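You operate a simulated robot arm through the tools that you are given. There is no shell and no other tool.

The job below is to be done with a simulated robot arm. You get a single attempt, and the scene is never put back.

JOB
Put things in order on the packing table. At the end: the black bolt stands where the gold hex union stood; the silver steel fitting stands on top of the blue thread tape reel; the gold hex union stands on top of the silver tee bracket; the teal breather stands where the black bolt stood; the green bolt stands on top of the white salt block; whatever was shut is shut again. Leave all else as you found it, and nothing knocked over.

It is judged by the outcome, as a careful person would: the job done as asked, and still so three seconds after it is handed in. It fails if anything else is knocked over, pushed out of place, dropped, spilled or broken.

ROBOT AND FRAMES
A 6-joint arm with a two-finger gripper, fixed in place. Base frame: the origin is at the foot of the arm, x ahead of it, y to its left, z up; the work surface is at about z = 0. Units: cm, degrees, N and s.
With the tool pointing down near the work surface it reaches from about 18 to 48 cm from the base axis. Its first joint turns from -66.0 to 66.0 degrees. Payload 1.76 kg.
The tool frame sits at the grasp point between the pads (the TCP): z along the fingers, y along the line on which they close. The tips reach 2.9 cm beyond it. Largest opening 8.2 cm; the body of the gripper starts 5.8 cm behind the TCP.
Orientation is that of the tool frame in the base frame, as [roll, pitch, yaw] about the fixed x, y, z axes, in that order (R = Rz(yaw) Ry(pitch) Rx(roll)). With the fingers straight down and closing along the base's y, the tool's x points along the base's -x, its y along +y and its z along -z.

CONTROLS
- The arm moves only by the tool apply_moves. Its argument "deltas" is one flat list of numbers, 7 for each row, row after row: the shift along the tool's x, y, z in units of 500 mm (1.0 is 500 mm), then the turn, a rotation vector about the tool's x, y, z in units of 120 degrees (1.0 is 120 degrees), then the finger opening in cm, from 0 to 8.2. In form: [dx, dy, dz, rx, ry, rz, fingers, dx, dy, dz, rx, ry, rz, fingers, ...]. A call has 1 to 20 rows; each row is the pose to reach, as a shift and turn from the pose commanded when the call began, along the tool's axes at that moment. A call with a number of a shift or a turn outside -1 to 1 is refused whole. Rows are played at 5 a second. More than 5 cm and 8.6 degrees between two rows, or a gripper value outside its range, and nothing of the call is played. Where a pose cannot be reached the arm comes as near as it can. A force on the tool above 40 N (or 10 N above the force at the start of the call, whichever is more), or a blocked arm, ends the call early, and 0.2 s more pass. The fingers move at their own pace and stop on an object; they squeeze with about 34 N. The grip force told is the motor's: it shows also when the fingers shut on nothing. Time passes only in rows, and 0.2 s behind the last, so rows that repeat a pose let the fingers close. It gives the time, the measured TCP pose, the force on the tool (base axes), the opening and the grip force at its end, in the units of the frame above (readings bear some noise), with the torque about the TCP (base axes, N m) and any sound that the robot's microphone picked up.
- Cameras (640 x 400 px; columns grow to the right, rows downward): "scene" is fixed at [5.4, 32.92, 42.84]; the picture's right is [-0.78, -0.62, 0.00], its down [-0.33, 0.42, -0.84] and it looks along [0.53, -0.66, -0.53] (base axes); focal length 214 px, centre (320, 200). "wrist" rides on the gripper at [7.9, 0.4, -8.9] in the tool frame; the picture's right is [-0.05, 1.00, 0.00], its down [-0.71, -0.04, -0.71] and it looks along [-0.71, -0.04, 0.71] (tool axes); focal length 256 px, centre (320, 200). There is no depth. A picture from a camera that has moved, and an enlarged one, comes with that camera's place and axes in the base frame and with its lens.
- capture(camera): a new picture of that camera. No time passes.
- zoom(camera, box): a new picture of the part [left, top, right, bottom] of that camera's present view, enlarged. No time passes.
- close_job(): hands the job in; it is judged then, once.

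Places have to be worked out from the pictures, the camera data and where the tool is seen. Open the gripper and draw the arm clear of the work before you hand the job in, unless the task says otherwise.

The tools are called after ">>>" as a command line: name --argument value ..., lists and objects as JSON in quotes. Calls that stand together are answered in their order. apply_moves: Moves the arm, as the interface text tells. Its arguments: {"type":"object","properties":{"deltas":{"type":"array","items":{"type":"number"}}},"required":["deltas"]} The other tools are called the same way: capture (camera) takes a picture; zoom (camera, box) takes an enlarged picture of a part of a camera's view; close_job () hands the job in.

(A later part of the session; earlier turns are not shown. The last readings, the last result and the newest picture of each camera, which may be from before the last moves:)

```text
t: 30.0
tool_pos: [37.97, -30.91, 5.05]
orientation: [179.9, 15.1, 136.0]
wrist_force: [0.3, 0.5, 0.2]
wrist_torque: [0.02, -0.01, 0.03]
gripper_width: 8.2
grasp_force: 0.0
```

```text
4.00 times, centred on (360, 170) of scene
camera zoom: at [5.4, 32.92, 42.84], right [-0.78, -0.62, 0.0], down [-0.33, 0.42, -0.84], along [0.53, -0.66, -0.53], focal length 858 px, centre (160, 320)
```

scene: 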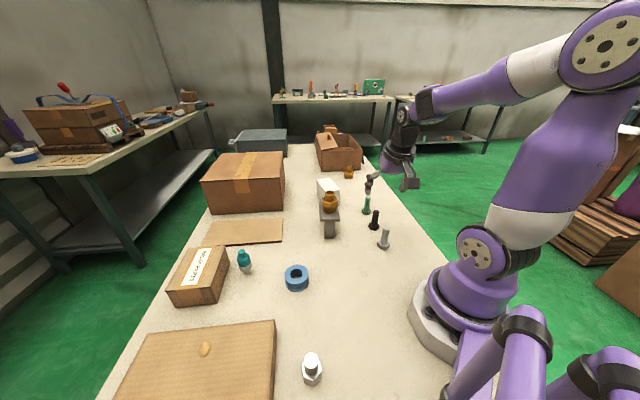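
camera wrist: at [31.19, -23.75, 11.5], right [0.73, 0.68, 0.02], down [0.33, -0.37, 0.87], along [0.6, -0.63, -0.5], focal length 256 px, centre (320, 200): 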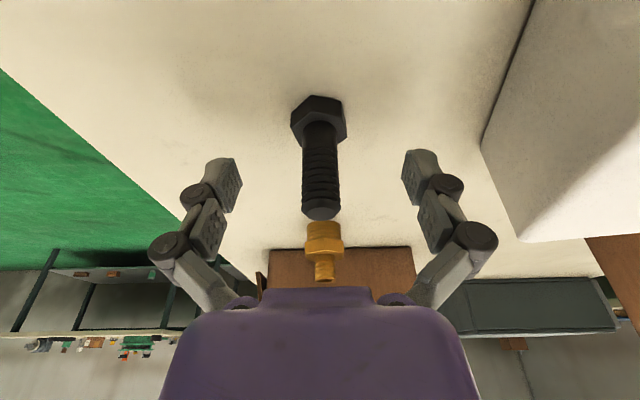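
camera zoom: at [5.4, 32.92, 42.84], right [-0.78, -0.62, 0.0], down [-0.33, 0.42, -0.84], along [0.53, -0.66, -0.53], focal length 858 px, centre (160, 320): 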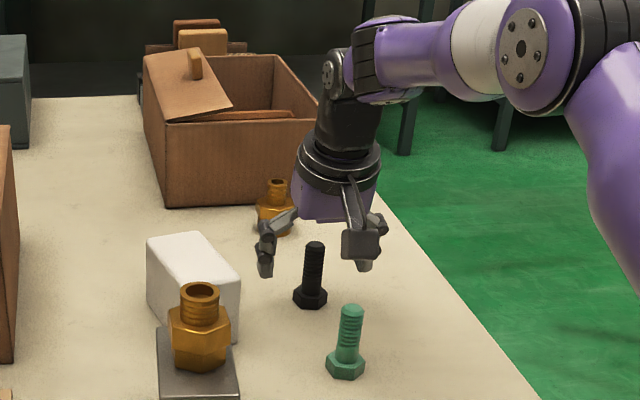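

The black bolt stands where the union was. Next is the green bolt. I raise, retract, and yaw to 155° for a view of it, so the tilt will be radial when placing on the white block.

>>> apply_moves --deltas '[-0.0173, 0, -0.0644, 0, 0, 0, 8.2, -0.0345, 0, -0.1288, 0, 0, 0, 8.2, -0.0518, 0, -0.1932, 0, 0, 0, 8.2, 0.0206, -0.006, -0.2126, -0.01025, 0, -0.0382, 8.2, 0.0929, -0.0119, -0.232, -0.0205, 0, -0.0764, 8.2, 0.1653, -0.0179, -0.2513, -0.0308, 0, -0.1147, 8.2, 0.2376, -0.0238, -0.2707, -0.041, 0, -0.1529, 8.2, 0.2376, -0.0238, -0.2707, -0.041, 0, -0.1529, 8.2]'

>>> capture --camera "wrist"

>>> zoom --camera "wrist" --box '[240, 40, 500, 220]'

>>> zoom --camera "scene" --box '[310, 120, 410, 220]'

```text
t: 31.8
tool_pos: [26.57, -21.31, 14.98]
orientation: [179.9, 15.1, 155.2]
wrist_force: [1.1, 0.9, -0.1]
wrist_torque: [-0.01, -0.01, 0.03]
gripper_width: 8.22
grasp_force: 0.0
```

```text
taken
camera wrist: at [17.61, -16.78, 21.48], right [0.47, 0.88, 0.02], down [0.44, -0.24, 0.87], along [0.77, -0.4, -0.5], focal length 256 px, centre (320, 200)
```

wrist: 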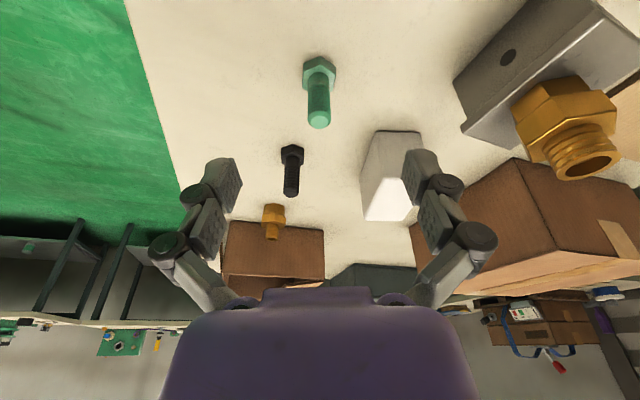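

```text
2.22 times, centred on (370, 130) of wrist
camera zoom: at [17.61, -16.78, 21.48], right [0.47, 0.88, 0.02], down [0.44, -0.24, 0.87], along [0.77, -0.4, -0.5], focal length 569 px, centre (209, 356)
```

zoom: 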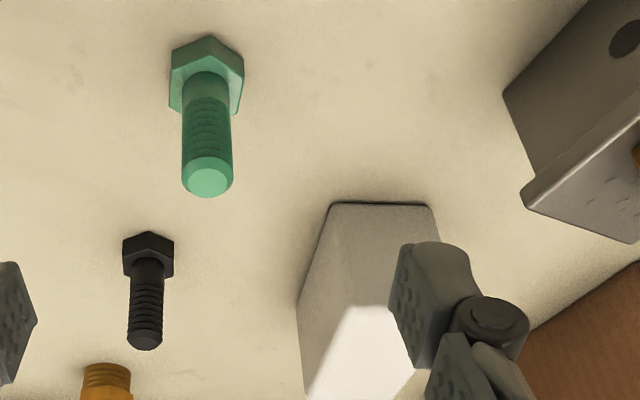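

```text
4.00 times, centred on (360, 170) of scene
camera zoom: at [5.39, 32.92, 42.84], right [-0.78, -0.62, 0.0], down [-0.33, 0.42, -0.84], along [0.53, -0.66, -0.53], focal length 858 px, centre (160, 320)
```

zoom: 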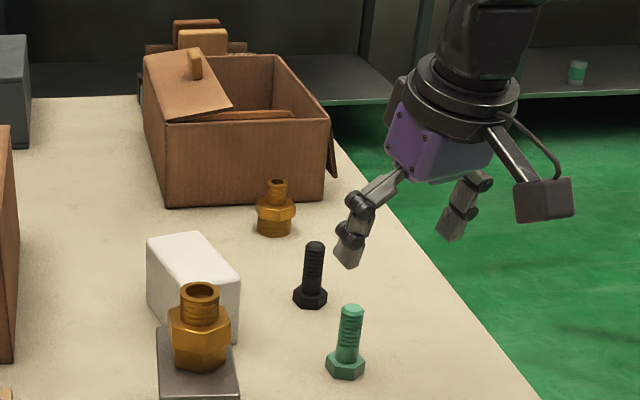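

The green bolt is at (30.05, -23.07) and about 6.4 cm tall. The white block's near top edge is confirmed, so I'll place the bolt at about (44.3, -20.7). I align over the green bolt and descend.

>>> apply_moves --deltas '[-0.0385, -0.0009, 0.0104, 0, 0, 0, 8.2, -0.0769, -0.0017, 0.0208, 0, 0, 0, 8.2, -0.064, -0.0017, 0.0688, 0, 0, 0, 8.2, -0.051, -0.0017, 0.1169, 0, 0, 0, 8.2, -0.0381, -0.0017, 0.1649, 0, 0, 0, 8.2, -0.0251, -0.0017, 0.2129, 0, 0, 0, 8.2, -0.0251, -0.0017, 0.2129, 0, 0, 0, 8.2]'

>>> capture --camera "wrist"

>>> zoom --camera "scene" --box '[310, 130, 410, 230]'

```text
t: 33.4
tool_pos: [29.95, -23.12, 5.05]
orientation: [179.9, 15.2, 155.0]
wrist_force: [0.4, -0.4, -0.3]
wrist_torque: [0.0, 0.02, -0.04]
gripper_width: 8.2
grasp_force: 0.1
```

```text
taken
camera wrist: at [21.09, -18.55, 11.57], right [0.47, 0.88, 0.01], down [0.44, -0.25, 0.87], along [0.77, -0.4, -0.5], focal length 256 px, centre (320, 200)
```

wrist: 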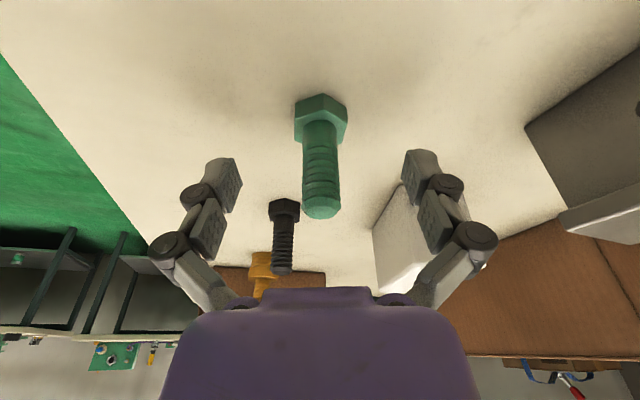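

```text
4.00 times, centred on (360, 180) of scene
camera zoom: at [5.4, 32.92, 42.84], right [-0.78, -0.62, 0.0], down [-0.33, 0.42, -0.84], along [0.53, -0.66, -0.53], focal length 858 px, centre (160, 280)
```

zoom: 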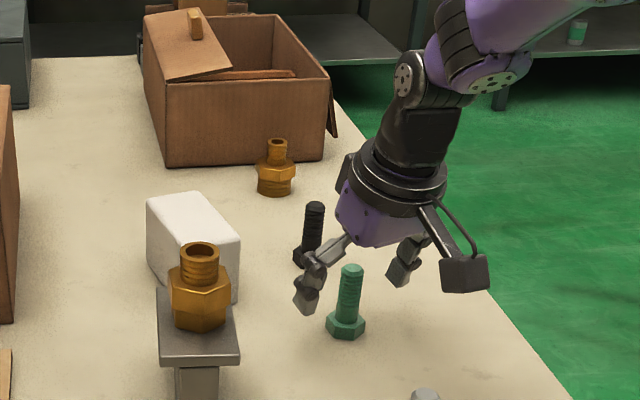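

The green bolt is centred between the fingers, so I close gradually.

>>> apply_moves --deltas '[0, 0, 0, 0, 0, 0, 6.0, 0, 0, 0, 0, 0, 0, 4.2, 0, 0, 0, 0, 0, 0, 3.0, 0, 0, 0, 0, 0, 0, 2.2, 0, 0, 0, 0, 0, 0, 0.5, 0, 0, 0, 0, 0, 0, 0.5, 0, 0, 0, 0, 0, 0, 0.5]'

>>> capture --camera "wrist"

```text
t: 35.0
tool_pos: [30.01, -23.19, 5.13]
orientation: [179.9, 15.1, 155.0]
wrist_force: [-1.0, 1.4, 1.5]
wrist_torque: [-0.01, -0.01, -0.01]
gripper_width: 1.77
grasp_force: 34.4
```

```text
taken
camera wrist: at [21.1, -18.55, 11.6], right [0.47, 0.88, 0.01], down [0.43, -0.25, 0.87], along [0.77, -0.4, -0.5], focal length 256 px, centre (320, 200)
```

wrist: 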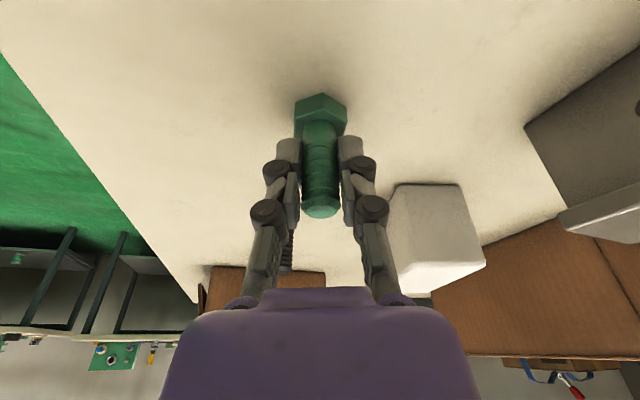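

Grip is good (1.77 cm). I lift to z of about 13.5 and carry the bolt over the white block.

>>> apply_moves --deltas '[-0.011, 0, -0.0407, 0, 0, 0, 0.5, -0.0274, 0, -0.1017, 0, 0, 0, 0.5, -0.0439, 0, -0.1628, 0, 0, 0, 0.5, -0.1019, 0.0409, -0.1471, 0, 0, 0, 0.5, -0.1599, 0.0819, -0.1315, 0, 0, 0, 0.5, -0.2179, 0.1228, -0.1158, 0, 0, 0, 0.5, -0.2759, 0.1637, -0.1002, 0, 0, 0, 0.5, -0.2759, 0.1637, -0.1002, 0, 0, 0, 0.5]'

>>> capture --camera "wrist"

>>> zoom --camera "scene" --box '[290, 130, 390, 230]'

```text
t: 36.8
tool_pos: [44.44, -21.03, 13.48]
orientation: [180.0, 15.0, 155.0]
wrist_force: [0.3, 0.0, -1.9]
wrist_torque: [-0.02, 0.02, -0.04]
gripper_width: 1.8
grasp_force: 34.3
```

```text
taken
camera wrist: at [35.54, -16.23, 19.94], right [0.47, 0.88, 0.01], down [0.44, -0.25, 0.87], along [0.77, -0.4, -0.5], focal length 256 px, centre (320, 200)
```

wrist: 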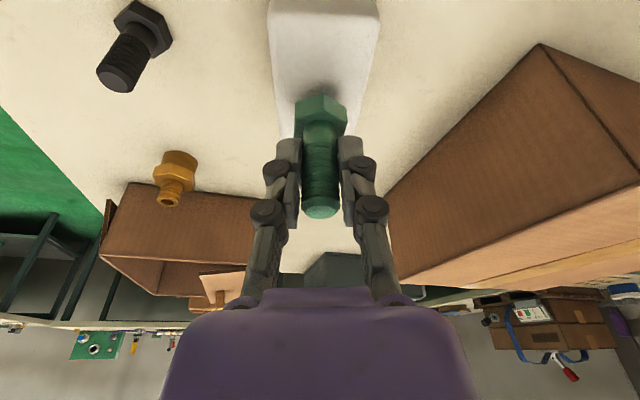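

```text
4.00 times, centred on (340, 180) of scene
camera zoom: at [5.4, 32.92, 42.84], right [-0.78, -0.62, 0.0], down [-0.33, 0.42, -0.84], along [0.53, -0.66, -0.54], focal length 858 px, centre (240, 280)
```

zoom: 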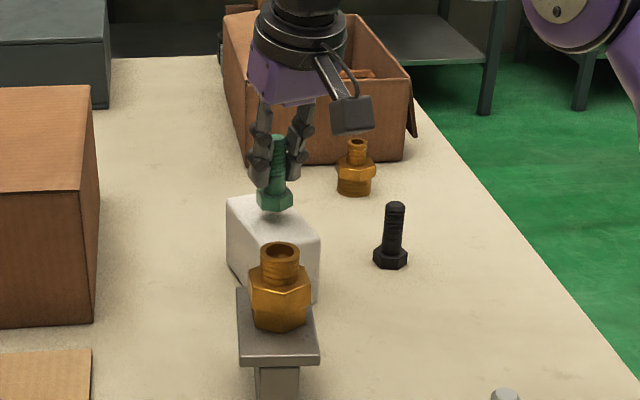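

It's centred over the block. I lower 1.6 cm, to just above the top.

>>> apply_moves --deltas '[0.0041, 0, 0.0155, 0, 0, 0, 0.5, 0.0083, 0, 0.0309, 0, 0, 0, 0.5, 0.0083, 0, 0.0309, 0, 0, 0, 0.5]'

>>> zoom --camera "scene" --box '[300, 140, 370, 210]'

>>> capture --camera "wrist"

```text
t: 37.6
tool_pos: [44.56, -20.84, 12.14]
orientation: [179.9, 15.4, 155.0]
wrist_force: [-5.7, 2.6, 25.0]
wrist_torque: [0.07, 0.21, 0.14]
gripper_width: 1.76
grasp_force: 34.2
```

```text
5.71 times, centred on (335, 175) of scene
camera zoom: at [5.39, 32.92, 42.84], right [-0.78, -0.62, 0.0], down [-0.33, 0.42, -0.84], along [0.53, -0.66, -0.53], focal length 1226 px, centre (234, 343)
```

zoom: 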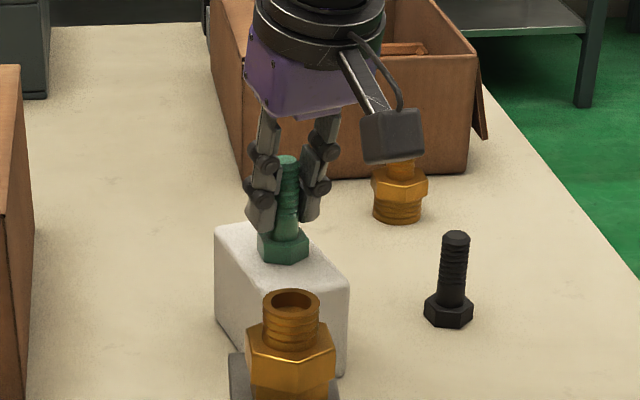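

```text
taken
camera wrist: at [35.56, -16.27, 18.49], right [0.47, 0.88, 0.02], down [0.43, -0.24, 0.87], along [0.77, -0.4, -0.49], focal length 256 px, centre (320, 200)
```

wrist: 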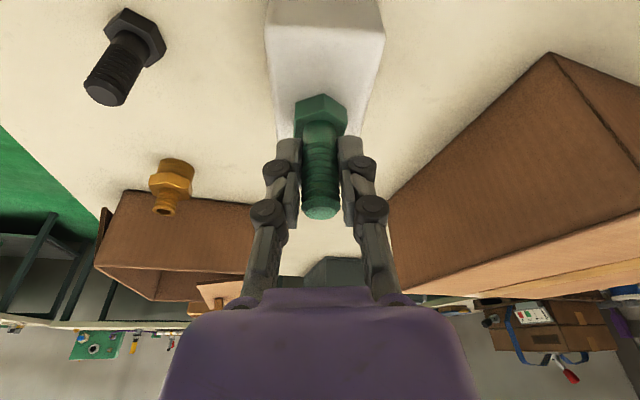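

Contact came a bit earlier than expected (25 N, block top about 7.0). I relieve about 0.2 cm of press and check the force.

>>> apply_moves --deltas '[-0.0006, 0, -0.0021, 0, 0, 0, 0.5, -0.0011, 0, -0.0042, 0, 0, 0, 0.5, -0.0011, 0, -0.0042, 0, 0, 0, 0.5]'

>>> zoom --camera "wrist" --box '[240, 0, 400, 240]'

```text
t: 38.4
tool_pos: [44.56, -20.88, 12.03]
orientation: [179.9, 15.1, 155.0]
wrist_force: [5.3, -1.2, 8.8]
wrist_torque: [-0.17, -0.38, -0.01]
gripper_width: 1.76
grasp_force: 34.3
```

```text
1.67 times, centred on (320, 120) of wrist
camera zoom: at [35.49, -16.24, 18.55], right [0.47, 0.88, 0.01], down [0.44, -0.25, 0.87], along [0.77, -0.4, -0.5], focal length 427 px, centre (320, 333)
```

zoom: 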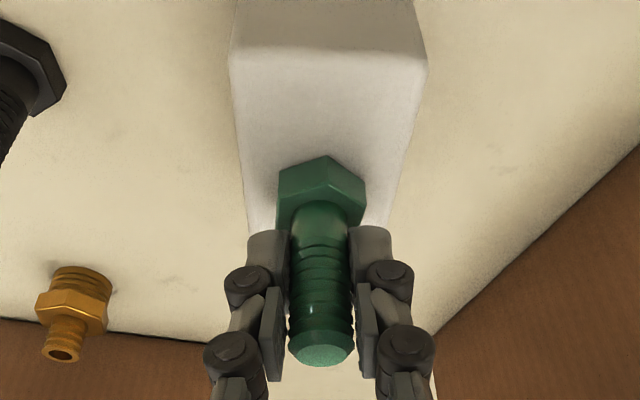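

The press is down to about 9 N and the head sits flat on the block, away from its edges. I open gradually.

>>> apply_moves --deltas '[0, 0, 0, 0, 0, 0, 1.9, 0, 0, 0, 0, 0, 0, 2.3, 0, 0, 0, 0, 0, 0, 3.0, 0, 0, 0, 0, 0, 0, 4.5, 0, 0, 0, 0, 0, 0, 6.0, 0, 0, 0, 0, 0, 0, 6.0]'

>>> capture --camera "wrist"

>>> zoom --camera "scene" --box '[300, 140, 370, 210]'

```text
t: 39.8
tool_pos: [44.41, -20.88, 12.12]
orientation: [179.9, 15.1, 155.0]
wrist_force: [-0.3, -0.3, -0.6]
wrist_torque: [0.03, -0.02, 0.01]
gripper_width: 5.98
grasp_force: 0.1
```

```text
taken
camera wrist: at [35.49, -16.25, 18.57], right [0.47, 0.88, 0.01], down [0.44, -0.25, 0.87], along [0.77, -0.4, -0.5], focal length 256 px, centre (320, 200)
```

wrist: 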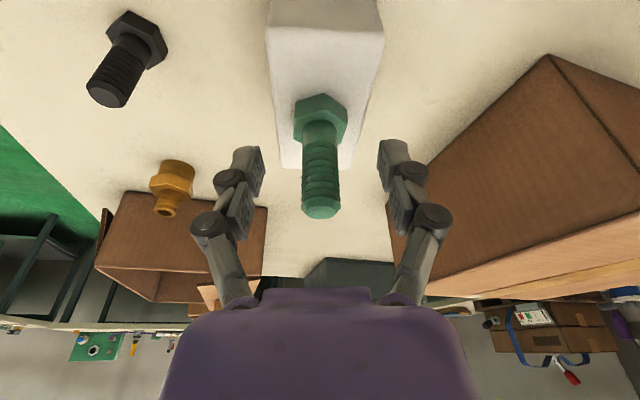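

```text
5.71 times, centred on (335, 175) of scene
camera zoom: at [5.4, 32.92, 42.84], right [-0.78, -0.62, 0.0], down [-0.33, 0.42, -0.84], along [0.53, -0.66, -0.53], focal length 1226 px, centre (234, 343)
```

zoom: 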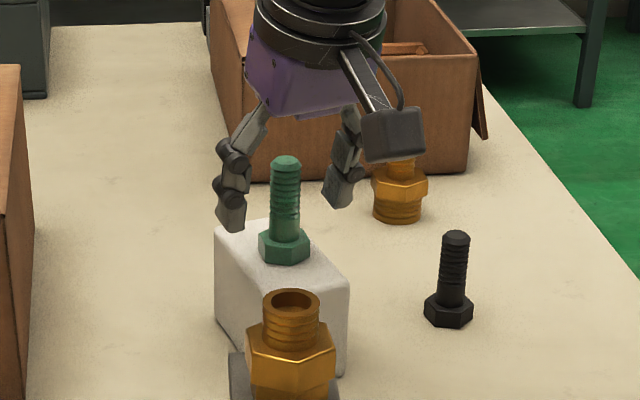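

The green bolt stands on the block. I raise, retract inward and remove the tilt on the way.

>>> apply_moves --deltas '[-0.013, 0, -0.0483, 0, 0, 0, 6.0, -0.0259, 0, -0.0966, 0, 0, 0, 6.0, 0.0268, 0, -0.1383, 0, 0.0417, 0, 6.0, 0.0796, 0, -0.1801, 0, 0.0833, 0, 8.2, 0.1323, 0, -0.2218, 0, 0.125, 0, 8.2, 0.1323, 0, -0.2218, 0, 0.125, 0, 8.2]'

>>> capture --camera "scene"

>>> capture --camera "wrist"

```text
t: 41.2
tool_pos: [36.02, -17.02, 21.07]
orientation: [179.9, 0.0, 155.0]
wrist_force: [-0.2, 0.0, -0.3]
wrist_torque: [0.02, 0.0, -0.01]
gripper_width: 8.2
grasp_force: 0.1
```

```text
taken
```

scene: 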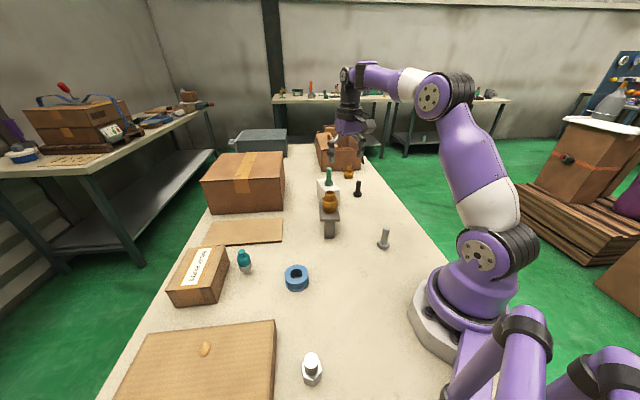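

```text
taken
camera wrist: at [28.91, -13.25, 29.92], right [0.47, 0.88, 0.0], down [0.62, -0.33, 0.71], along [0.62, -0.33, -0.71], focal length 256 px, centre (320, 200)
```

wrist: 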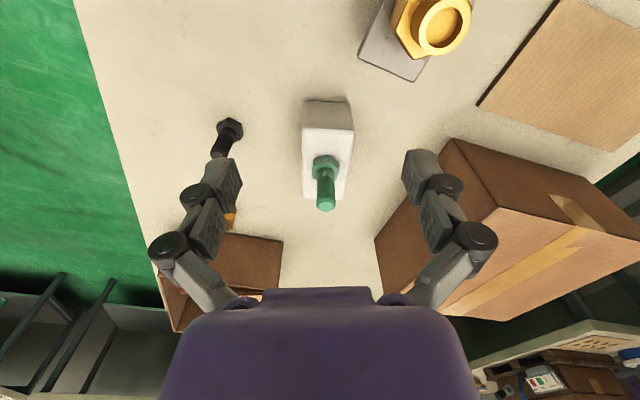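

The last three placements look good. Now I move to a view of the teal breather, turning the tool to yaw of about 223.5° so the fingers will close parallel to the relay box's face.

>>> apply_moves --deltas '[0.0242, 0.0672, 0, 0, 0, -0.0634, 8.2, 0.0484, 0.1343, 0, 0, 0, -0.1268, 8.2, 0.0726, 0.2015, 0, 0, 0, -0.1903, 8.2, 0.0968, 0.2687, 0, 0, 0, -0.2537, 8.2, 0.1211, 0.3358, 0, 0, 0, -0.3171, 8.2, 0.1453, 0.403, 0.025, 0, 0, -0.3805, 8.2, 0.1695, 0.4702, 0.05, 0, 0, -0.444, 8.2, 0.1937, 0.5373, 0.075, 0, 0, -0.5074, 8.2, 0.2179, 0.6045, 0.1, 0, 0, -0.5708, 8.2, 0.2179, 0.6045, 0.1, 0, 0, -0.5708, 8.2]'

>>> capture --camera "wrist"

>>> zoom --camera "wrist" --box '[220, 20, 420, 200]'

>>> capture --camera "scene"

```text
t: 43.4
tool_pos: [38.96, 15.26, 16.07]
orientation: [-179.9, 0.1, -136.4]
wrist_force: [-0.6, 0.3, -0.1]
wrist_torque: [0.01, 0.01, -0.01]
gripper_width: 8.2
grasp_force: 0.2
```

```text
taken
camera wrist: at [32.83, 9.99, 24.9], right [-0.65, 0.76, 0.0], down [0.54, 0.46, 0.71], along [0.54, 0.46, -0.71], focal length 256 px, centre (320, 200)
```

wrist: 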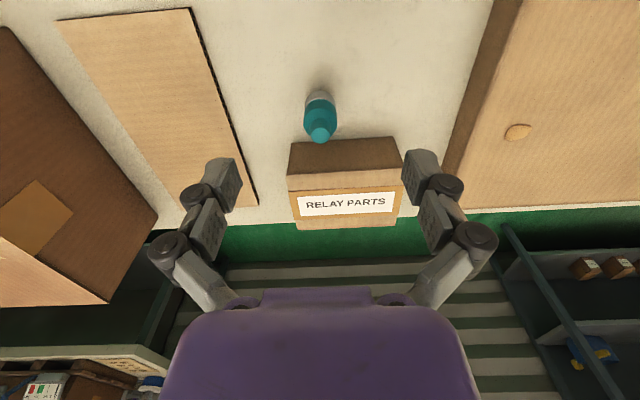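

```text
2.22 times, centred on (320, 110) of wrist
camera zoom: at [32.83, 9.99, 24.9], right [-0.65, 0.76, 0.0], down [0.54, 0.46, 0.71], along [0.54, 0.46, -0.71], focal length 569 px, centre (320, 400)
```

zoom: 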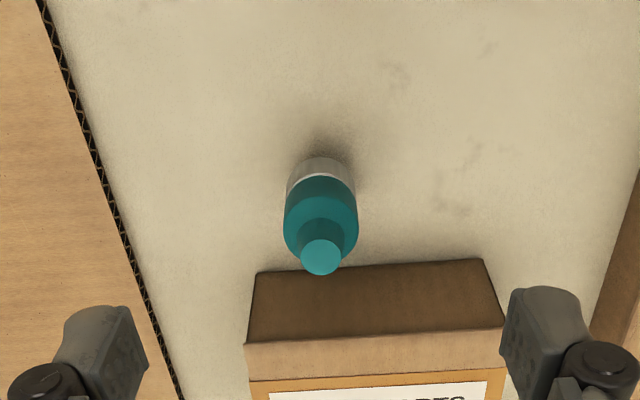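

```text
taken
```

scene: 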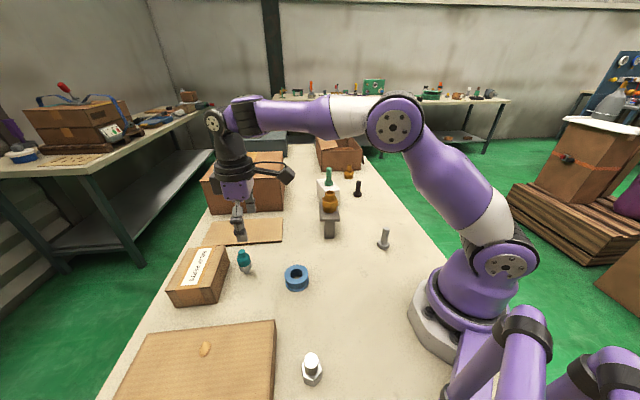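

>>> zoom --camera "scene" --box '[220, 240, 270, 280]'

>>> zoom --camera "wrist" --box '[290, 70, 350, 150]'

```text
10.00 times, centred on (245, 260) of scene
camera zoom: at [5.39, 32.92, 42.84], right [-0.78, -0.62, 0.0], down [-0.33, 0.42, -0.84], along [0.53, -0.66, -0.53], focal length 2145 px, centre (1070, -400)
```

zoom: 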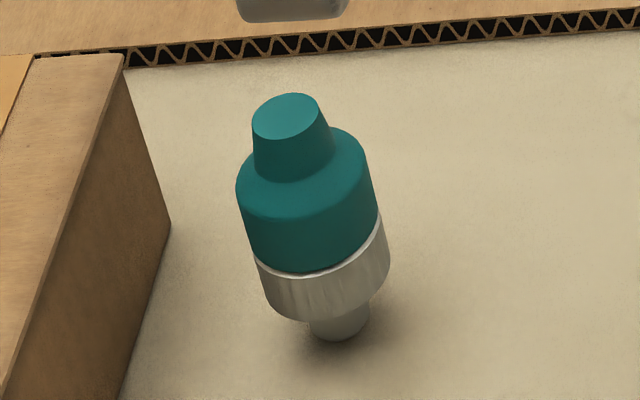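

```text
5.00 times, centred on (320, 110) of wrist
camera zoom: at [32.83, 9.99, 24.9], right [-0.65, 0.76, 0.0], down [0.54, 0.46, 0.71], along [0.54, 0.46, -0.71], focal length 1280 px, centre (320, 650)
```

zoom: 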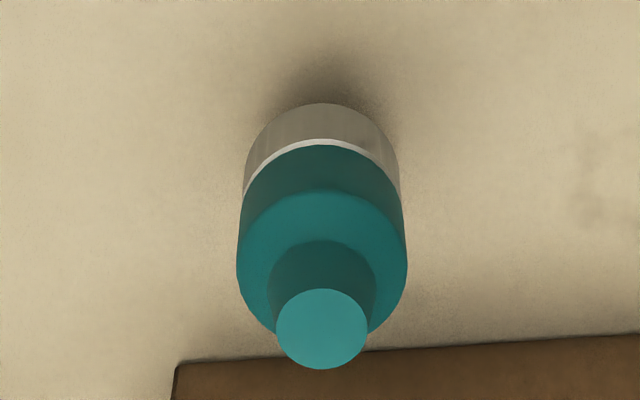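

The breather stands on a narrow foot at (40.83, 16.92). It is about 7.1 cm tall with a body about 3.2 cm in diameter. I align above it at z of about 10.7 and verify before descending.

>>> apply_moves --deltas '[-0.0267, -0.001, 0, 0, 0, 0, 8.2, -0.0534, -0.0019, 0, 0, 0, 0, 8.2, -0.0534, -0.0019, 0.055, 0, 0, 0, 8.2, -0.0534, -0.0019, 0.106, 0, 0, 0, 8.2, -0.0534, -0.0019, 0.106, 0, 0, 0, 8.2]'

>>> capture --camera "wrist"

>>> zoom --camera "scene" --box '[200, 200, 300, 300]'

```text
t: 44.6
tool_pos: [40.86, 16.86, 10.77]
orientation: [180.0, 0.0, -136.5]
wrist_force: [-0.3, 0.4, 0.1]
wrist_torque: [-0.01, -0.03, -0.02]
gripper_width: 8.24
grasp_force: 0.0
```

```text
taken
camera wrist: at [34.85, 11.71, 19.61], right [-0.65, 0.76, 0.0], down [0.54, 0.46, 0.71], along [0.54, 0.46, -0.71], focal length 256 px, centre (320, 200)
```

wrist: 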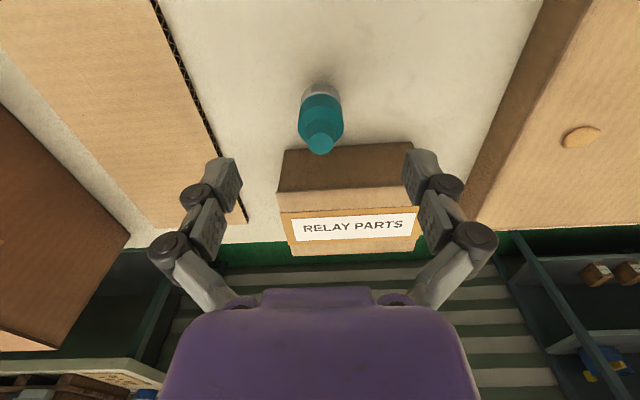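

```text
4.00 times, centred on (250, 250) of scene
camera zoom: at [5.4, 32.92, 42.84], right [-0.78, -0.62, 0.0], down [-0.33, 0.42, -0.84], along [0.53, -0.66, -0.53], focal length 858 px, centre (600, 0)
```

zoom: 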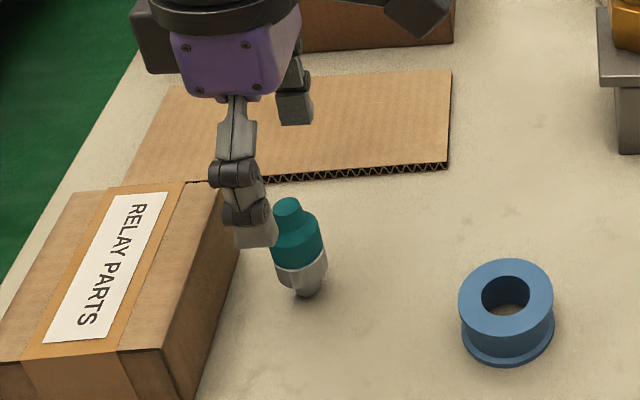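

Alignment is within 0.1 cm and both fingers are clear of the box and sheet. I descend to z of about 4.25.

>>> apply_moves --deltas '[-0.0015, 0, 0.0323, 0, 0, 0, 8.2, -0.0015, 0, 0.0646, 0, 0, 0, 8.2, -0.0015, 0, 0.0969, 0, 0, 0, 8.2, -0.0015, 0, 0.1292, 0, 0, 0, 8.2, -0.0015, 0, 0.1292, 0, 0, 0, 8.2]'

>>> capture --camera "wrist"

>>> zoom --camera "scene" --box '[200, 210, 290, 300]'

```text
t: 45.8
tool_pos: [41.06, 16.83, 4.25]
orientation: [180.0, 0.0, -136.5]
wrist_force: [0.4, -0.8, 0.3]
wrist_torque: [-0.01, 0.03, 0.02]
gripper_width: 8.18
grasp_force: 0.1
```

```text
taken
camera wrist: at [34.9, 11.75, 13.16], right [-0.65, 0.76, 0.0], down [0.54, 0.46, 0.71], along [0.54, 0.46, -0.71], focal length 256 px, centre (320, 200)
```

wrist: 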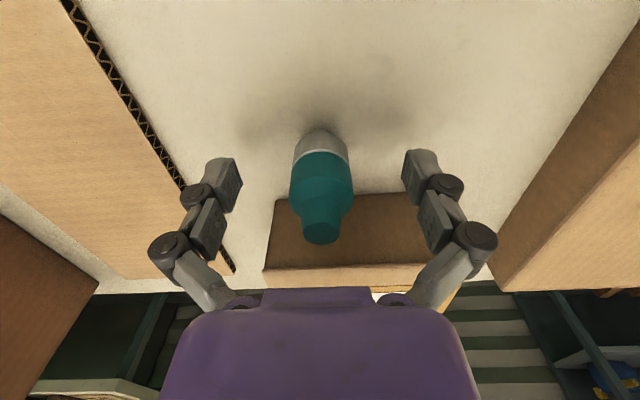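

```text
4.44 times, centred on (245, 255) of scene
camera zoom: at [5.4, 32.92, 42.84], right [-0.78, -0.62, 0.0], down [-0.33, 0.42, -0.84], along [0.53, -0.66, -0.53], focal length 953 px, centre (653, -44)
```

zoom: 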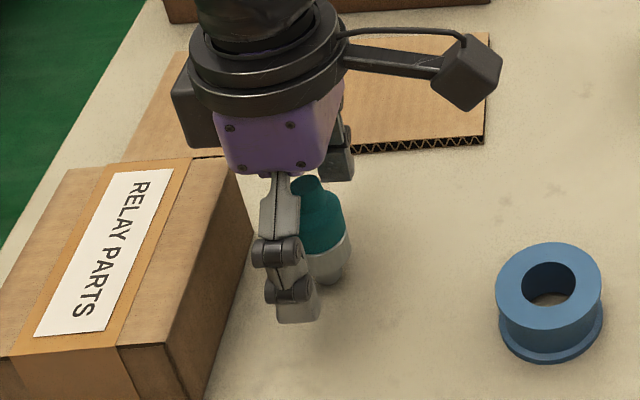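

The breather is centred between the fingers. I close gently, with smaller steps near contact.

>>> apply_moves --deltas '[0, 0, 0, 0, 0, 0, 6.2, 0, 0, 0, 0, 0, 0, 4.8, 0, 0, 0, 0, 0, 0, 4.0, 0, 0, 0, 0, 0, 0, 3.6, 0, 0, 0, 0, 0, 0, 3.3, 0, 0, 0, 0, 0, 0, 3.0, 0, 0, 0, 0, 0, 0, 2.6, 0, 0, 0, 0, 0, 0, 1.5, 0, 0, 0, 0, 0, 0, 1.5]'

>>> capture --camera "wrist"

```text
t: 47.8
tool_pos: [40.96, 16.79, 4.23]
orientation: [-179.9, 0.1, -136.5]
wrist_force: [-0.8, 0.4, 3.9]
wrist_torque: [-0.02, 0.02, -0.01]
gripper_width: 2.7
grasp_force: 34.0
```

```text
taken
camera wrist: at [34.9, 11.75, 13.19], right [-0.65, 0.76, 0.0], down [0.54, 0.46, 0.71], along [0.54, 0.46, -0.71], focal length 256 px, centre (320, 200)
```

wrist: 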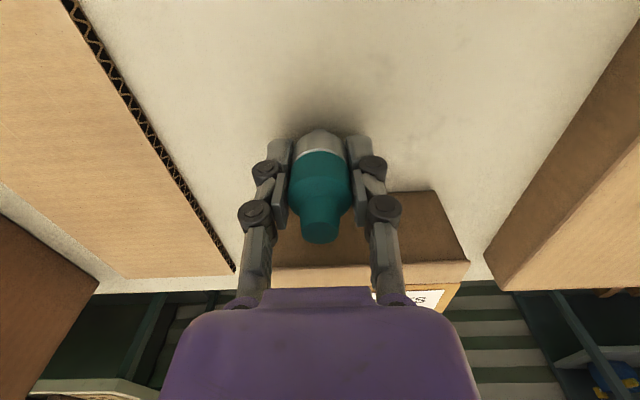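

Gripped at 2.7 cm on the body. I lift straight up 11 cm and check.

>>> apply_moves --deltas '[0, 0, -0.03, 0, 0, 0, 1.5, 0, 0, -0.09, 0, 0, 0, 1.5, 0, 0, -0.155, 0, 0, 0, 1.5, 0, 0, -0.225, 0, 0, 0, 1.5, 0, 0, -0.225, 0, 0, 0, 1.5]'

>>> capture --camera "wrist"

>>> zoom --camera "scene" --box '[180, 160, 320, 310]'

```text
t: 49.0
tool_pos: [41.09, 16.87, 15.52]
orientation: [-179.9, 0.2, -136.5]
wrist_force: [0.0, -0.8, 0.3]
wrist_torque: [0.0, -0.04, 0.02]
gripper_width: 2.7
grasp_force: 33.5
```

```text
taken
camera wrist: at [34.91, 11.8, 24.47], right [-0.65, 0.76, 0.0], down [0.54, 0.46, 0.71], along [0.54, 0.46, -0.71], focal length 256 px, centre (320, 200)
```

wrist: 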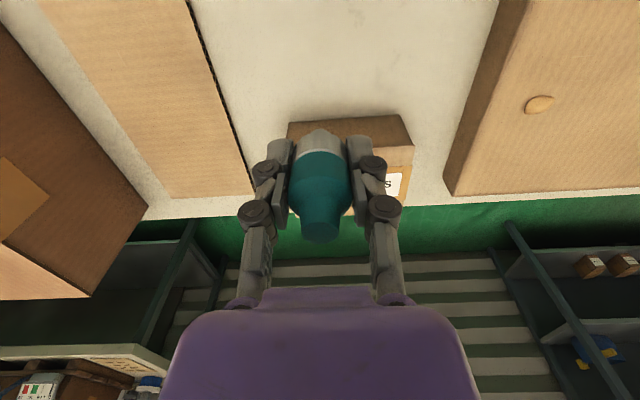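

```text
2.67 times, centred on (250, 235) of scene
camera zoom: at [5.4, 32.92, 42.84], right [-0.78, -0.62, 0.0], down [-0.33, 0.42, -0.84], along [0.53, -0.66, -0.53], focal length 572 px, centre (507, 107)
```

zoom: 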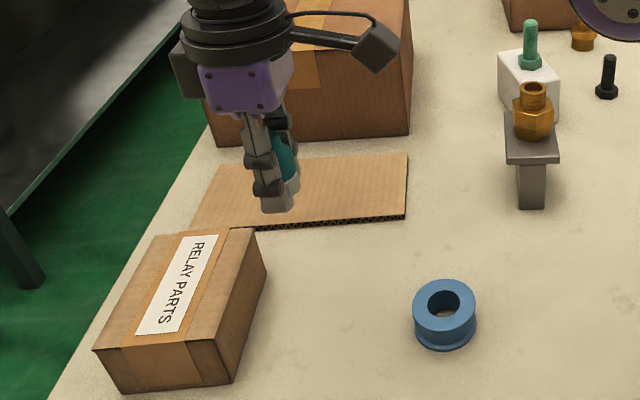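

It's held securely. I carry it via the clear middle of the table to above the black bolt's old place at (24.47, -17.45), turning yaw back to 180° on the way.

>>> apply_moves --deltas '[0.0776, 0.012, -0.005, 0, 0, 0, 1.5, 0.1552, 0.0239, -0.01, 0, 0, 0, 1.5, 0.2328, 0.0359, -0.015, 0, 0, 0, 1.5, 0.3104, 0.0478, -0.02, 0, 0, 0, 1.5, 0.3678, 0.002, -0.0171, 0, 0, 0.0518, 1.5, 0.4251, -0.0438, -0.0143, 0, 0, 0.1036, 1.5, 0.4825, -0.0896, -0.0114, 0, 0, 0.1554, 1.5, 0.5399, -0.1355, -0.0086, 0, 0, 0.2071, 1.5, 0.5973, -0.1813, -0.0057, 0, 0, 0.2589, 1.5, 0.6546, -0.2271, -0.0029, 0, 0, 0.3107, 1.5, 0.712, -0.2729, 0, 0, 0, 0.3625, 1.5, 0.712, -0.2729, 0, 0, 0, 0.3625, 1.5]'

>>> capture --camera "wrist"

>>> capture --camera "scene"

```text
t: 51.6
tool_pos: [24.33, -17.55, 15.63]
orientation: [180.0, 0.1, 179.9]
wrist_force: [-0.9, -0.9, -0.4]
wrist_torque: [-0.01, -0.02, 0.01]
gripper_width: 2.66
grasp_force: 33.9
```

```text
taken
camera wrist: at [16.48, -17.15, 24.47], right [0.05, 1.0, 0.0], down [0.7, -0.04, 0.71], along [0.71, -0.04, -0.71], focal length 256 px, centre (320, 200)
```

wrist: 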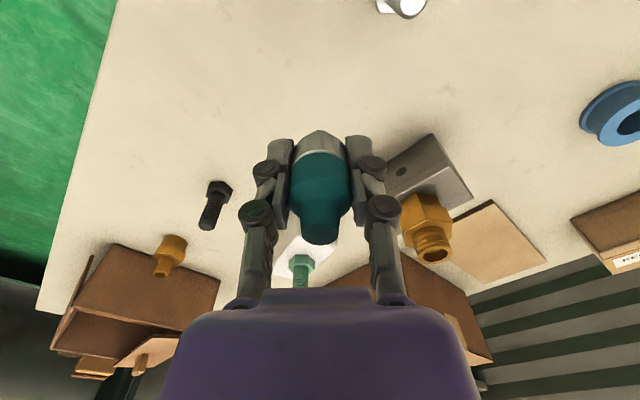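

```text
taken
```

scene: 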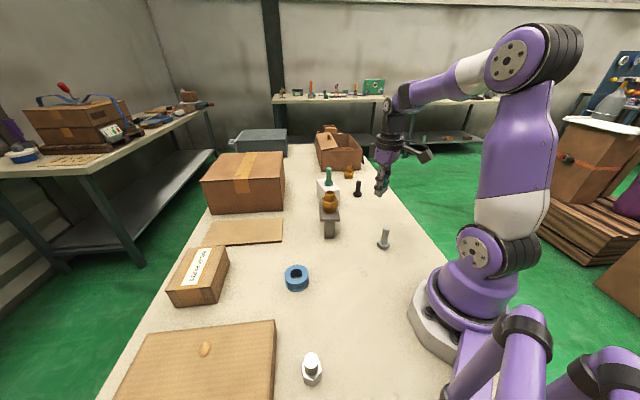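

It's positioned over the old bolt location. I lower to about 0.35 cm above the table.

>>> apply_moves --deltas '[-0.0018, 0.002, 0.055, 0, 0, 0, 1.5, -0.0018, 0.002, 0.11, 0, 0, 0, 1.5, -0.0018, 0.002, 0.165, 0, 0, 0, 1.5, -0.0018, 0.002, 0.2, 0, 0, 0, 1.5, -0.0018, 0.002, 0.2194, 0, 0, 0, 1.5, -0.0018, 0.002, 0.2194, 0, 0, 0, 1.5]'

>>> capture --camera "wrist"

>>> zoom --camera "scene" --box '[340, 170, 430, 260]'

```text
t: 53.0
tool_pos: [24.69, -17.4, 4.6]
orientation: [180.0, 0.0, -179.9]
wrist_force: [0.3, -0.1, -0.8]
wrist_torque: [0.01, 0.01, 0.06]
gripper_width: 2.63
grasp_force: 34.1
```

```text
taken
camera wrist: at [16.7, -17.02, 13.37], right [0.05, 1.0, 0.0], down [0.71, -0.04, 0.71], along [0.71, -0.04, -0.71], focal length 256 px, centre (320, 200)
```

wrist: 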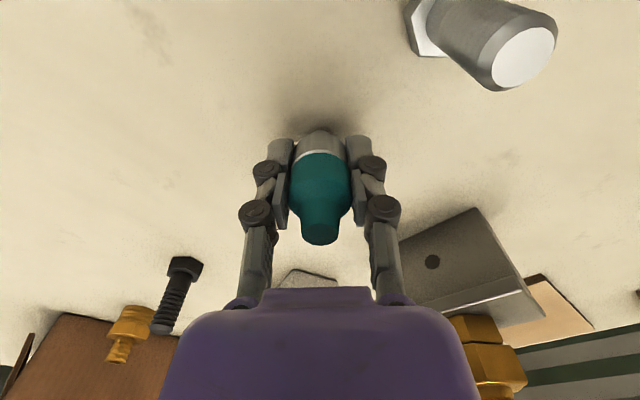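

```text
4.44 times, centred on (385, 215) of scene
camera zoom: at [5.4, 32.92, 42.84], right [-0.78, -0.62, 0.0], down [-0.33, 0.42, -0.84], along [0.53, -0.66, -0.53], focal length 953 px, centre (31, 133)
```

zoom: 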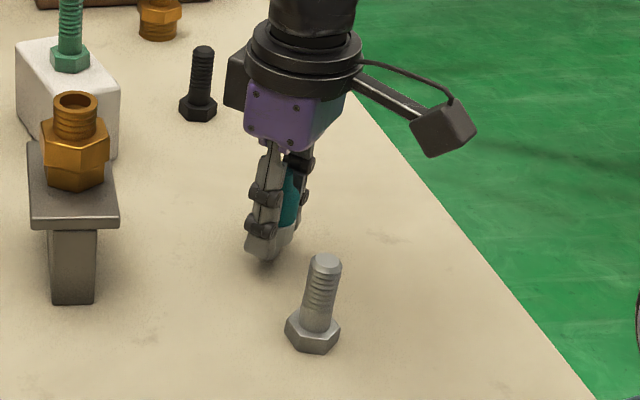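

The placement position is within about 0.15 cm. I lower 0.25 cm and read the force.

>>> apply_moves --deltas '[0.002, 0, 0.0025, 0, 0, 0, 1.5, 0.002, 0, 0.005, 0, 0, 0, 1.5, 0.002, 0, 0.005, 0, 0, 0, 1.5]'

```text
t: 53.8
tool_pos: [24.6, -17.42, 4.25]
orientation: [-180.0, 0.2, 180.0]
wrist_force: [-2.3, 0.6, 11.8]
wrist_torque: [0.02, 0.14, 0.0]
gripper_width: 2.67
grasp_force: 34.0
```

It's touching down at 12 N. I relieve slightly and open slowly, since the foot is narrow.

>>> apply_moves --deltas '[0, 0, -0.0008, 0, 0, 0, 1.5, 0, 0, -0.0008, 0, 0, 0, 2.7, 0, 0, -0.0008, 0, 0, 0, 2.9, 0, 0, -0.0008, 0, 0, 0, 3.2, 0, 0, -0.0008, 0, 0, 0, 3.6, 0, 0, -0.0008, 0, 0, 0, 4.4, 0, 0, -0.0008, 0, 0, 0, 6.0, 0, 0, -0.0008, 0, 0, 0, 8.0, 0, 0, -0.0008, 0, 0, 0, 8.0]'

>>> capture --camera "wrist"

>>> zoom --camera "scene" --box '[340, 170, 430, 260]'

```text
t: 55.8
tool_pos: [24.6, -17.36, 4.21]
orientation: [-179.9, 0.2, 180.0]
wrist_force: [-0.1, -0.6, -0.1]
wrist_torque: [0.0, -0.01, -0.01]
gripper_width: 8.02
grasp_force: 0.0
```

```text
taken
camera wrist: at [16.57, -17.0, 13.18], right [0.05, 1.0, 0.0], down [0.71, -0.04, 0.71], along [0.71, -0.04, -0.71], focal length 256 px, centre (320, 200)
```

wrist: 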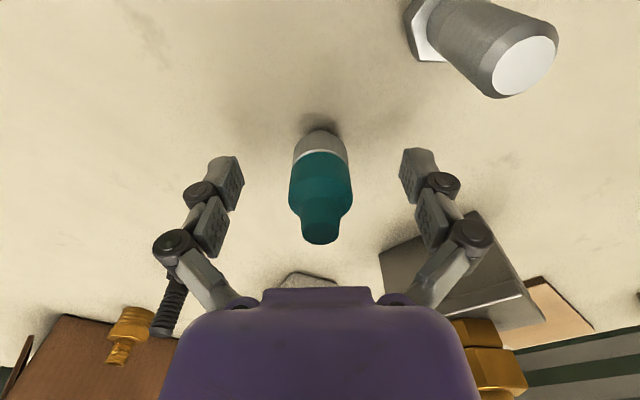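

```text
4.44 times, centred on (385, 215) of scene
camera zoom: at [5.4, 32.92, 42.84], right [-0.78, -0.62, 0.0], down [-0.33, 0.42, -0.84], along [0.53, -0.66, -0.53], focal length 953 px, centre (31, 133)
```

zoom: 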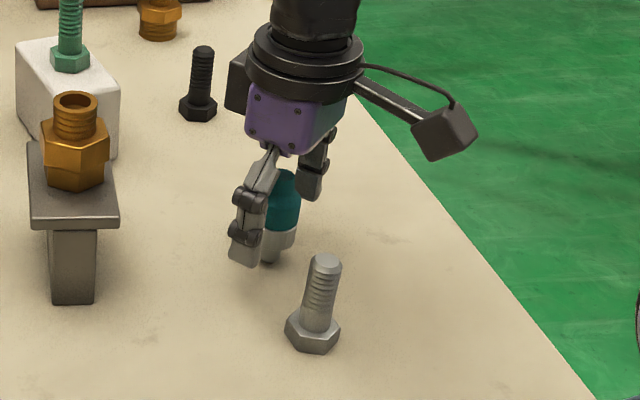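

The breather stands upright where the black bolt was. I raise clear and swing around via (27, 0) to view the silver fitting near (15, 23).

>>> apply_moves --deltas '[0, 0, -0.05, 0, 0, 0, 8.2, 0, 0, -0.12, 0, 0, 0, 8.2, 0, 0, -0.19, 0, 0, 0, 8.2, 0, 0, -0.256, 0, 0, 0, 8.2, -0.0098, 0.0696, -0.256, 0, 0, -0.0379, 8.2, -0.0196, 0.1392, -0.256, 0, 0, -0.0758, 8.2, -0.0294, 0.2088, -0.256, 0, 0, -0.1136, 8.2, -0.0392, 0.2784, -0.256, 0, 0, -0.1515, 8.2, -0.049, 0.348, -0.256, 0, 0, -0.1894, 8.2, -0.004, 0.4157, -0.2527, 0, 0, -0.2273, 8.2, 0.041, 0.4833, -0.2493, 0, 0, -0.2652, 8.2, 0.086, 0.551, -0.246, 0, 0, -0.303, 8.2, 0.131, 0.6187, -0.2427, 0, 0, -0.3409, 8.2, 0.176, 0.6863, -0.2393, 0, 0, -0.3788, 8.2, 0.221, 0.754, -0.236, 0, 0, -0.4167, 8.2, 0.221, 0.754, -0.236, 0, 0, -0.4167, 8.2]'

>>> capture --camera "wrist"

>>> capture --camera "scene"

```text
t: 59.2
tool_pos: [13.41, 20.38, 16.12]
orientation: [-180.0, 0.0, -129.9]
wrist_force: [0.3, -0.2, 0.6]
wrist_torque: [0.02, -0.02, -0.01]
gripper_width: 8.21
grasp_force: 0.1
```

```text
taken
camera wrist: at [7.89, 14.54, 24.97], right [-0.73, 0.68, 0.0], down [0.48, 0.52, 0.71], along [0.48, 0.52, -0.71], focal length 256 px, centre (320, 200)
```

wrist: 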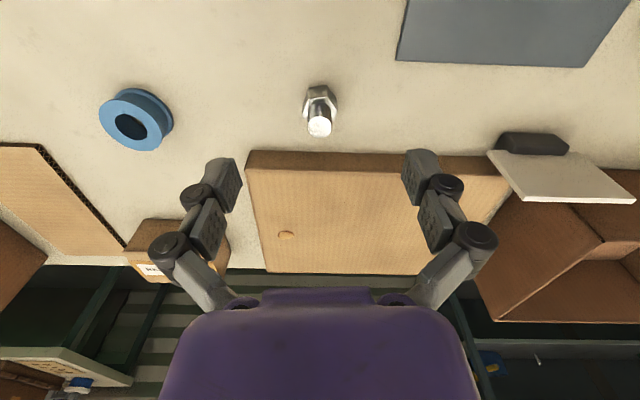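

```text
taken
```

scene: 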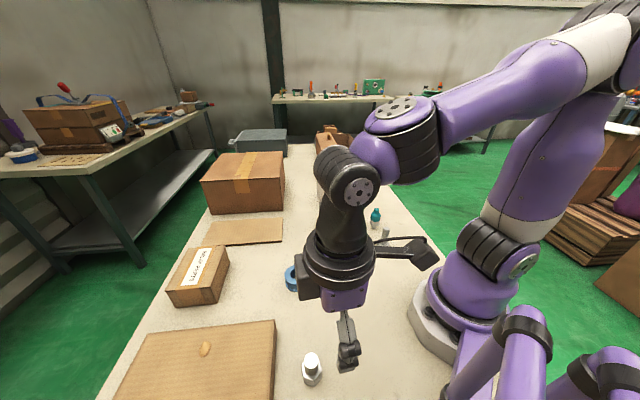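

>>> zoom --camera "wrist" --box '[270, 60, 370, 160]'

>>> zoom --camera "wrist" --box '[390, 0, 640, 200]'

>>> zoom --camera "wrist" --box '[80, 60, 240, 180]'

```text
4.00 times, centred on (320, 110) of wrist
camera zoom: at [7.89, 14.54, 24.97], right [-0.73, 0.68, 0.0], down [0.48, 0.52, 0.71], along [0.48, 0.52, -0.71], focal length 1024 px, centre (320, 560)
```

zoom: 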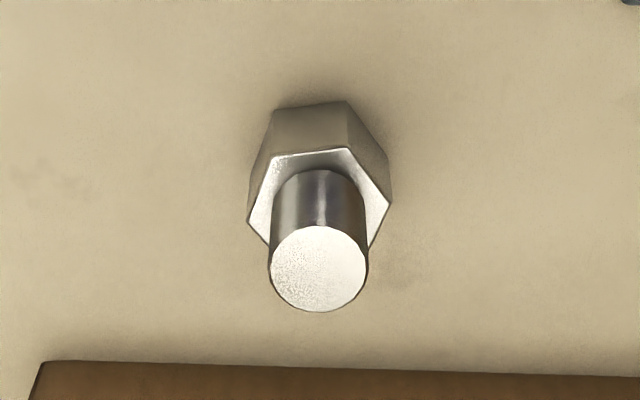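

```text
2.00 times, centred on (515, 100) of wrist
camera zoom: at [7.89, 14.54, 24.97], right [-0.73, 0.68, 0.0], down [0.48, 0.52, 0.71], along [0.48, 0.52, -0.71], focal length 512 px, centre (-70, 400)
```

zoom: 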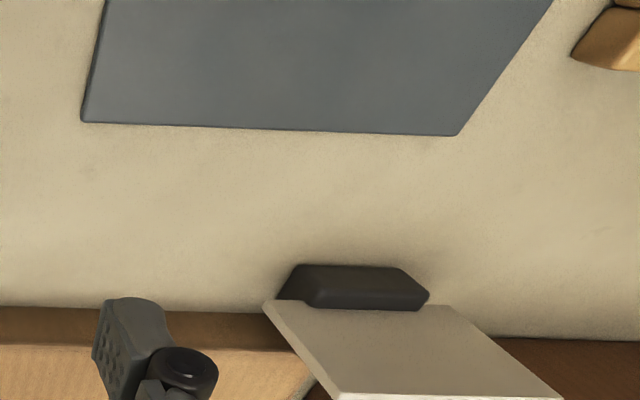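

```text
3.33 times, centred on (160, 120) of wrist
camera zoom: at [7.89, 14.54, 24.97], right [-0.73, 0.68, 0.0], down [0.48, 0.52, 0.71], along [0.48, 0.52, -0.71], focal length 853 px, centre (853, 467)
```

zoom: 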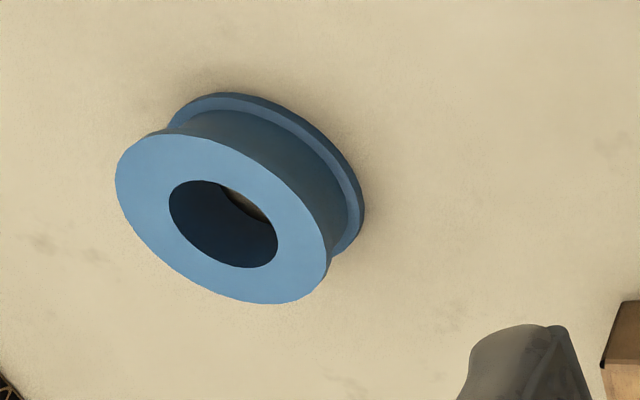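

The fitting is hex-down at (15.33, 22.48), about 5.5 cm tall, with a 2 cm cylinder above a hex that ends near z = 2.45. I align over it at z = 10 to verify.

>>> apply_moves --deltas '[-0.0297, -0.0022, 0, 0, 0, 0, 8.2, -0.0594, -0.0043, 0.04, 0, 0, 0, 8.2, -0.0594, -0.0043, 0.1214, 0, 0, 0, 8.2, -0.0594, -0.0043, 0.1214, 0, 0, 0, 8.2]'

>>> capture --camera "wrist"

>>> zoom --camera "wrist" --box '[270, 60, 370, 180]'

>>> zoom --camera "scene" --box '[240, 250, 400, 400]'

```text
t: 60.2
tool_pos: [15.44, 22.44, 9.98]
orientation: [-180.0, 0.1, -130.1]
wrist_force: [-0.5, 0.0, 0.5]
wrist_torque: [-0.02, -0.02, -0.01]
gripper_width: 8.22
grasp_force: 0.1
```

```text
taken
camera wrist: at [9.97, 16.65, 18.88], right [-0.73, 0.68, 0.0], down [0.48, 0.52, 0.71], along [0.48, 0.52, -0.71], focal length 256 px, centre (320, 200)
```

wrist: 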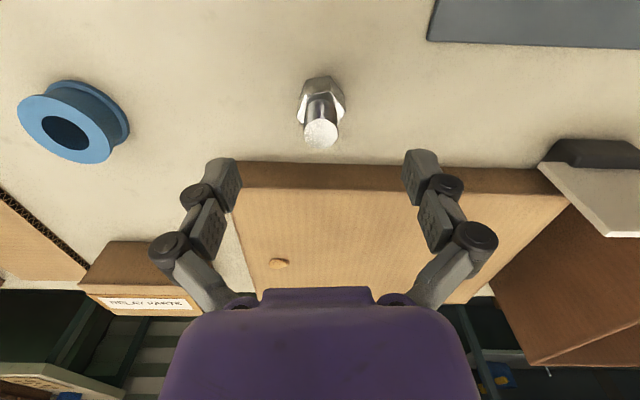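

```text
3.33 times, centred on (320, 120) of wrist
camera zoom: at [9.97, 16.65, 18.88], right [-0.73, 0.68, 0.0], down [0.48, 0.52, 0.71], along [0.48, 0.52, -0.71], focal length 853 px, centre (320, 467)
```

zoom: 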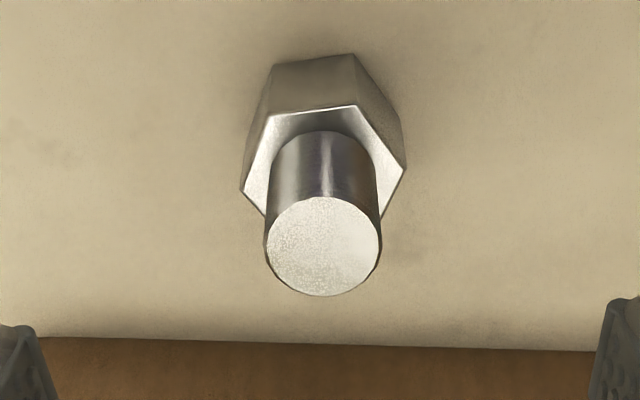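

```text
2.67 times, centred on (320, 325) of scene
camera zoom: at [5.4, 32.92, 42.84], right [-0.78, -0.62, 0.0], down [-0.33, 0.42, -0.84], along [0.53, -0.66, -0.53], focal length 572 px, centre (320, -133)
```

zoom: 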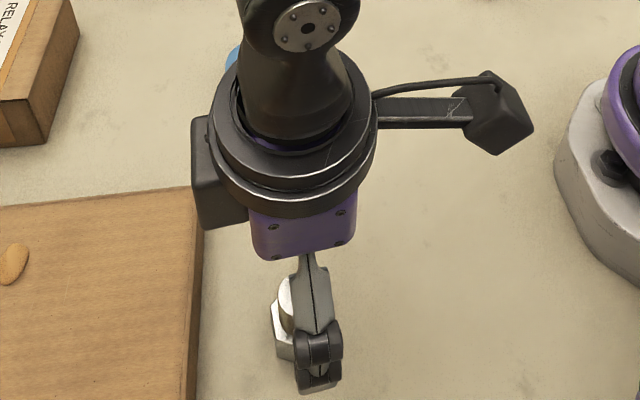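

Aligned: the fitting's axis matches the TCP. I descend to z = 6.05, with the tips just above the hex shoulder.

>>> apply_moves --deltas '[0, 0.0, 0.03, 0, 0, 0, 8.2, 0, 0, 0.06, 0, 0, 0, 8.2, 0, 0, 0.0785, 0, 0, 0, 8.2, 0, 0, 0.0785, 0, 0, 0, 8.2]'

>>> capture --camera "wrist"

```text
t: 61.2
tool_pos: [15.58, 22.44, 6.1]
orientation: [179.9, 0.1, -130.1]
wrist_force: [0.2, -0.2, -0.2]
wrist_torque: [-0.01, 0.03, 0.0]
gripper_width: 8.19
grasp_force: 0.2
```

```text
taken
camera wrist: at [10.06, 16.62, 14.98], right [-0.73, 0.68, 0.0], down [0.48, 0.52, 0.71], along [0.48, 0.52, -0.71], focal length 256 px, centre (320, 200)
```

wrist: 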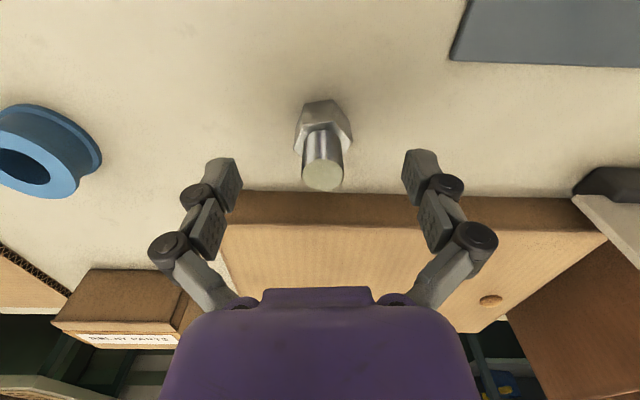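

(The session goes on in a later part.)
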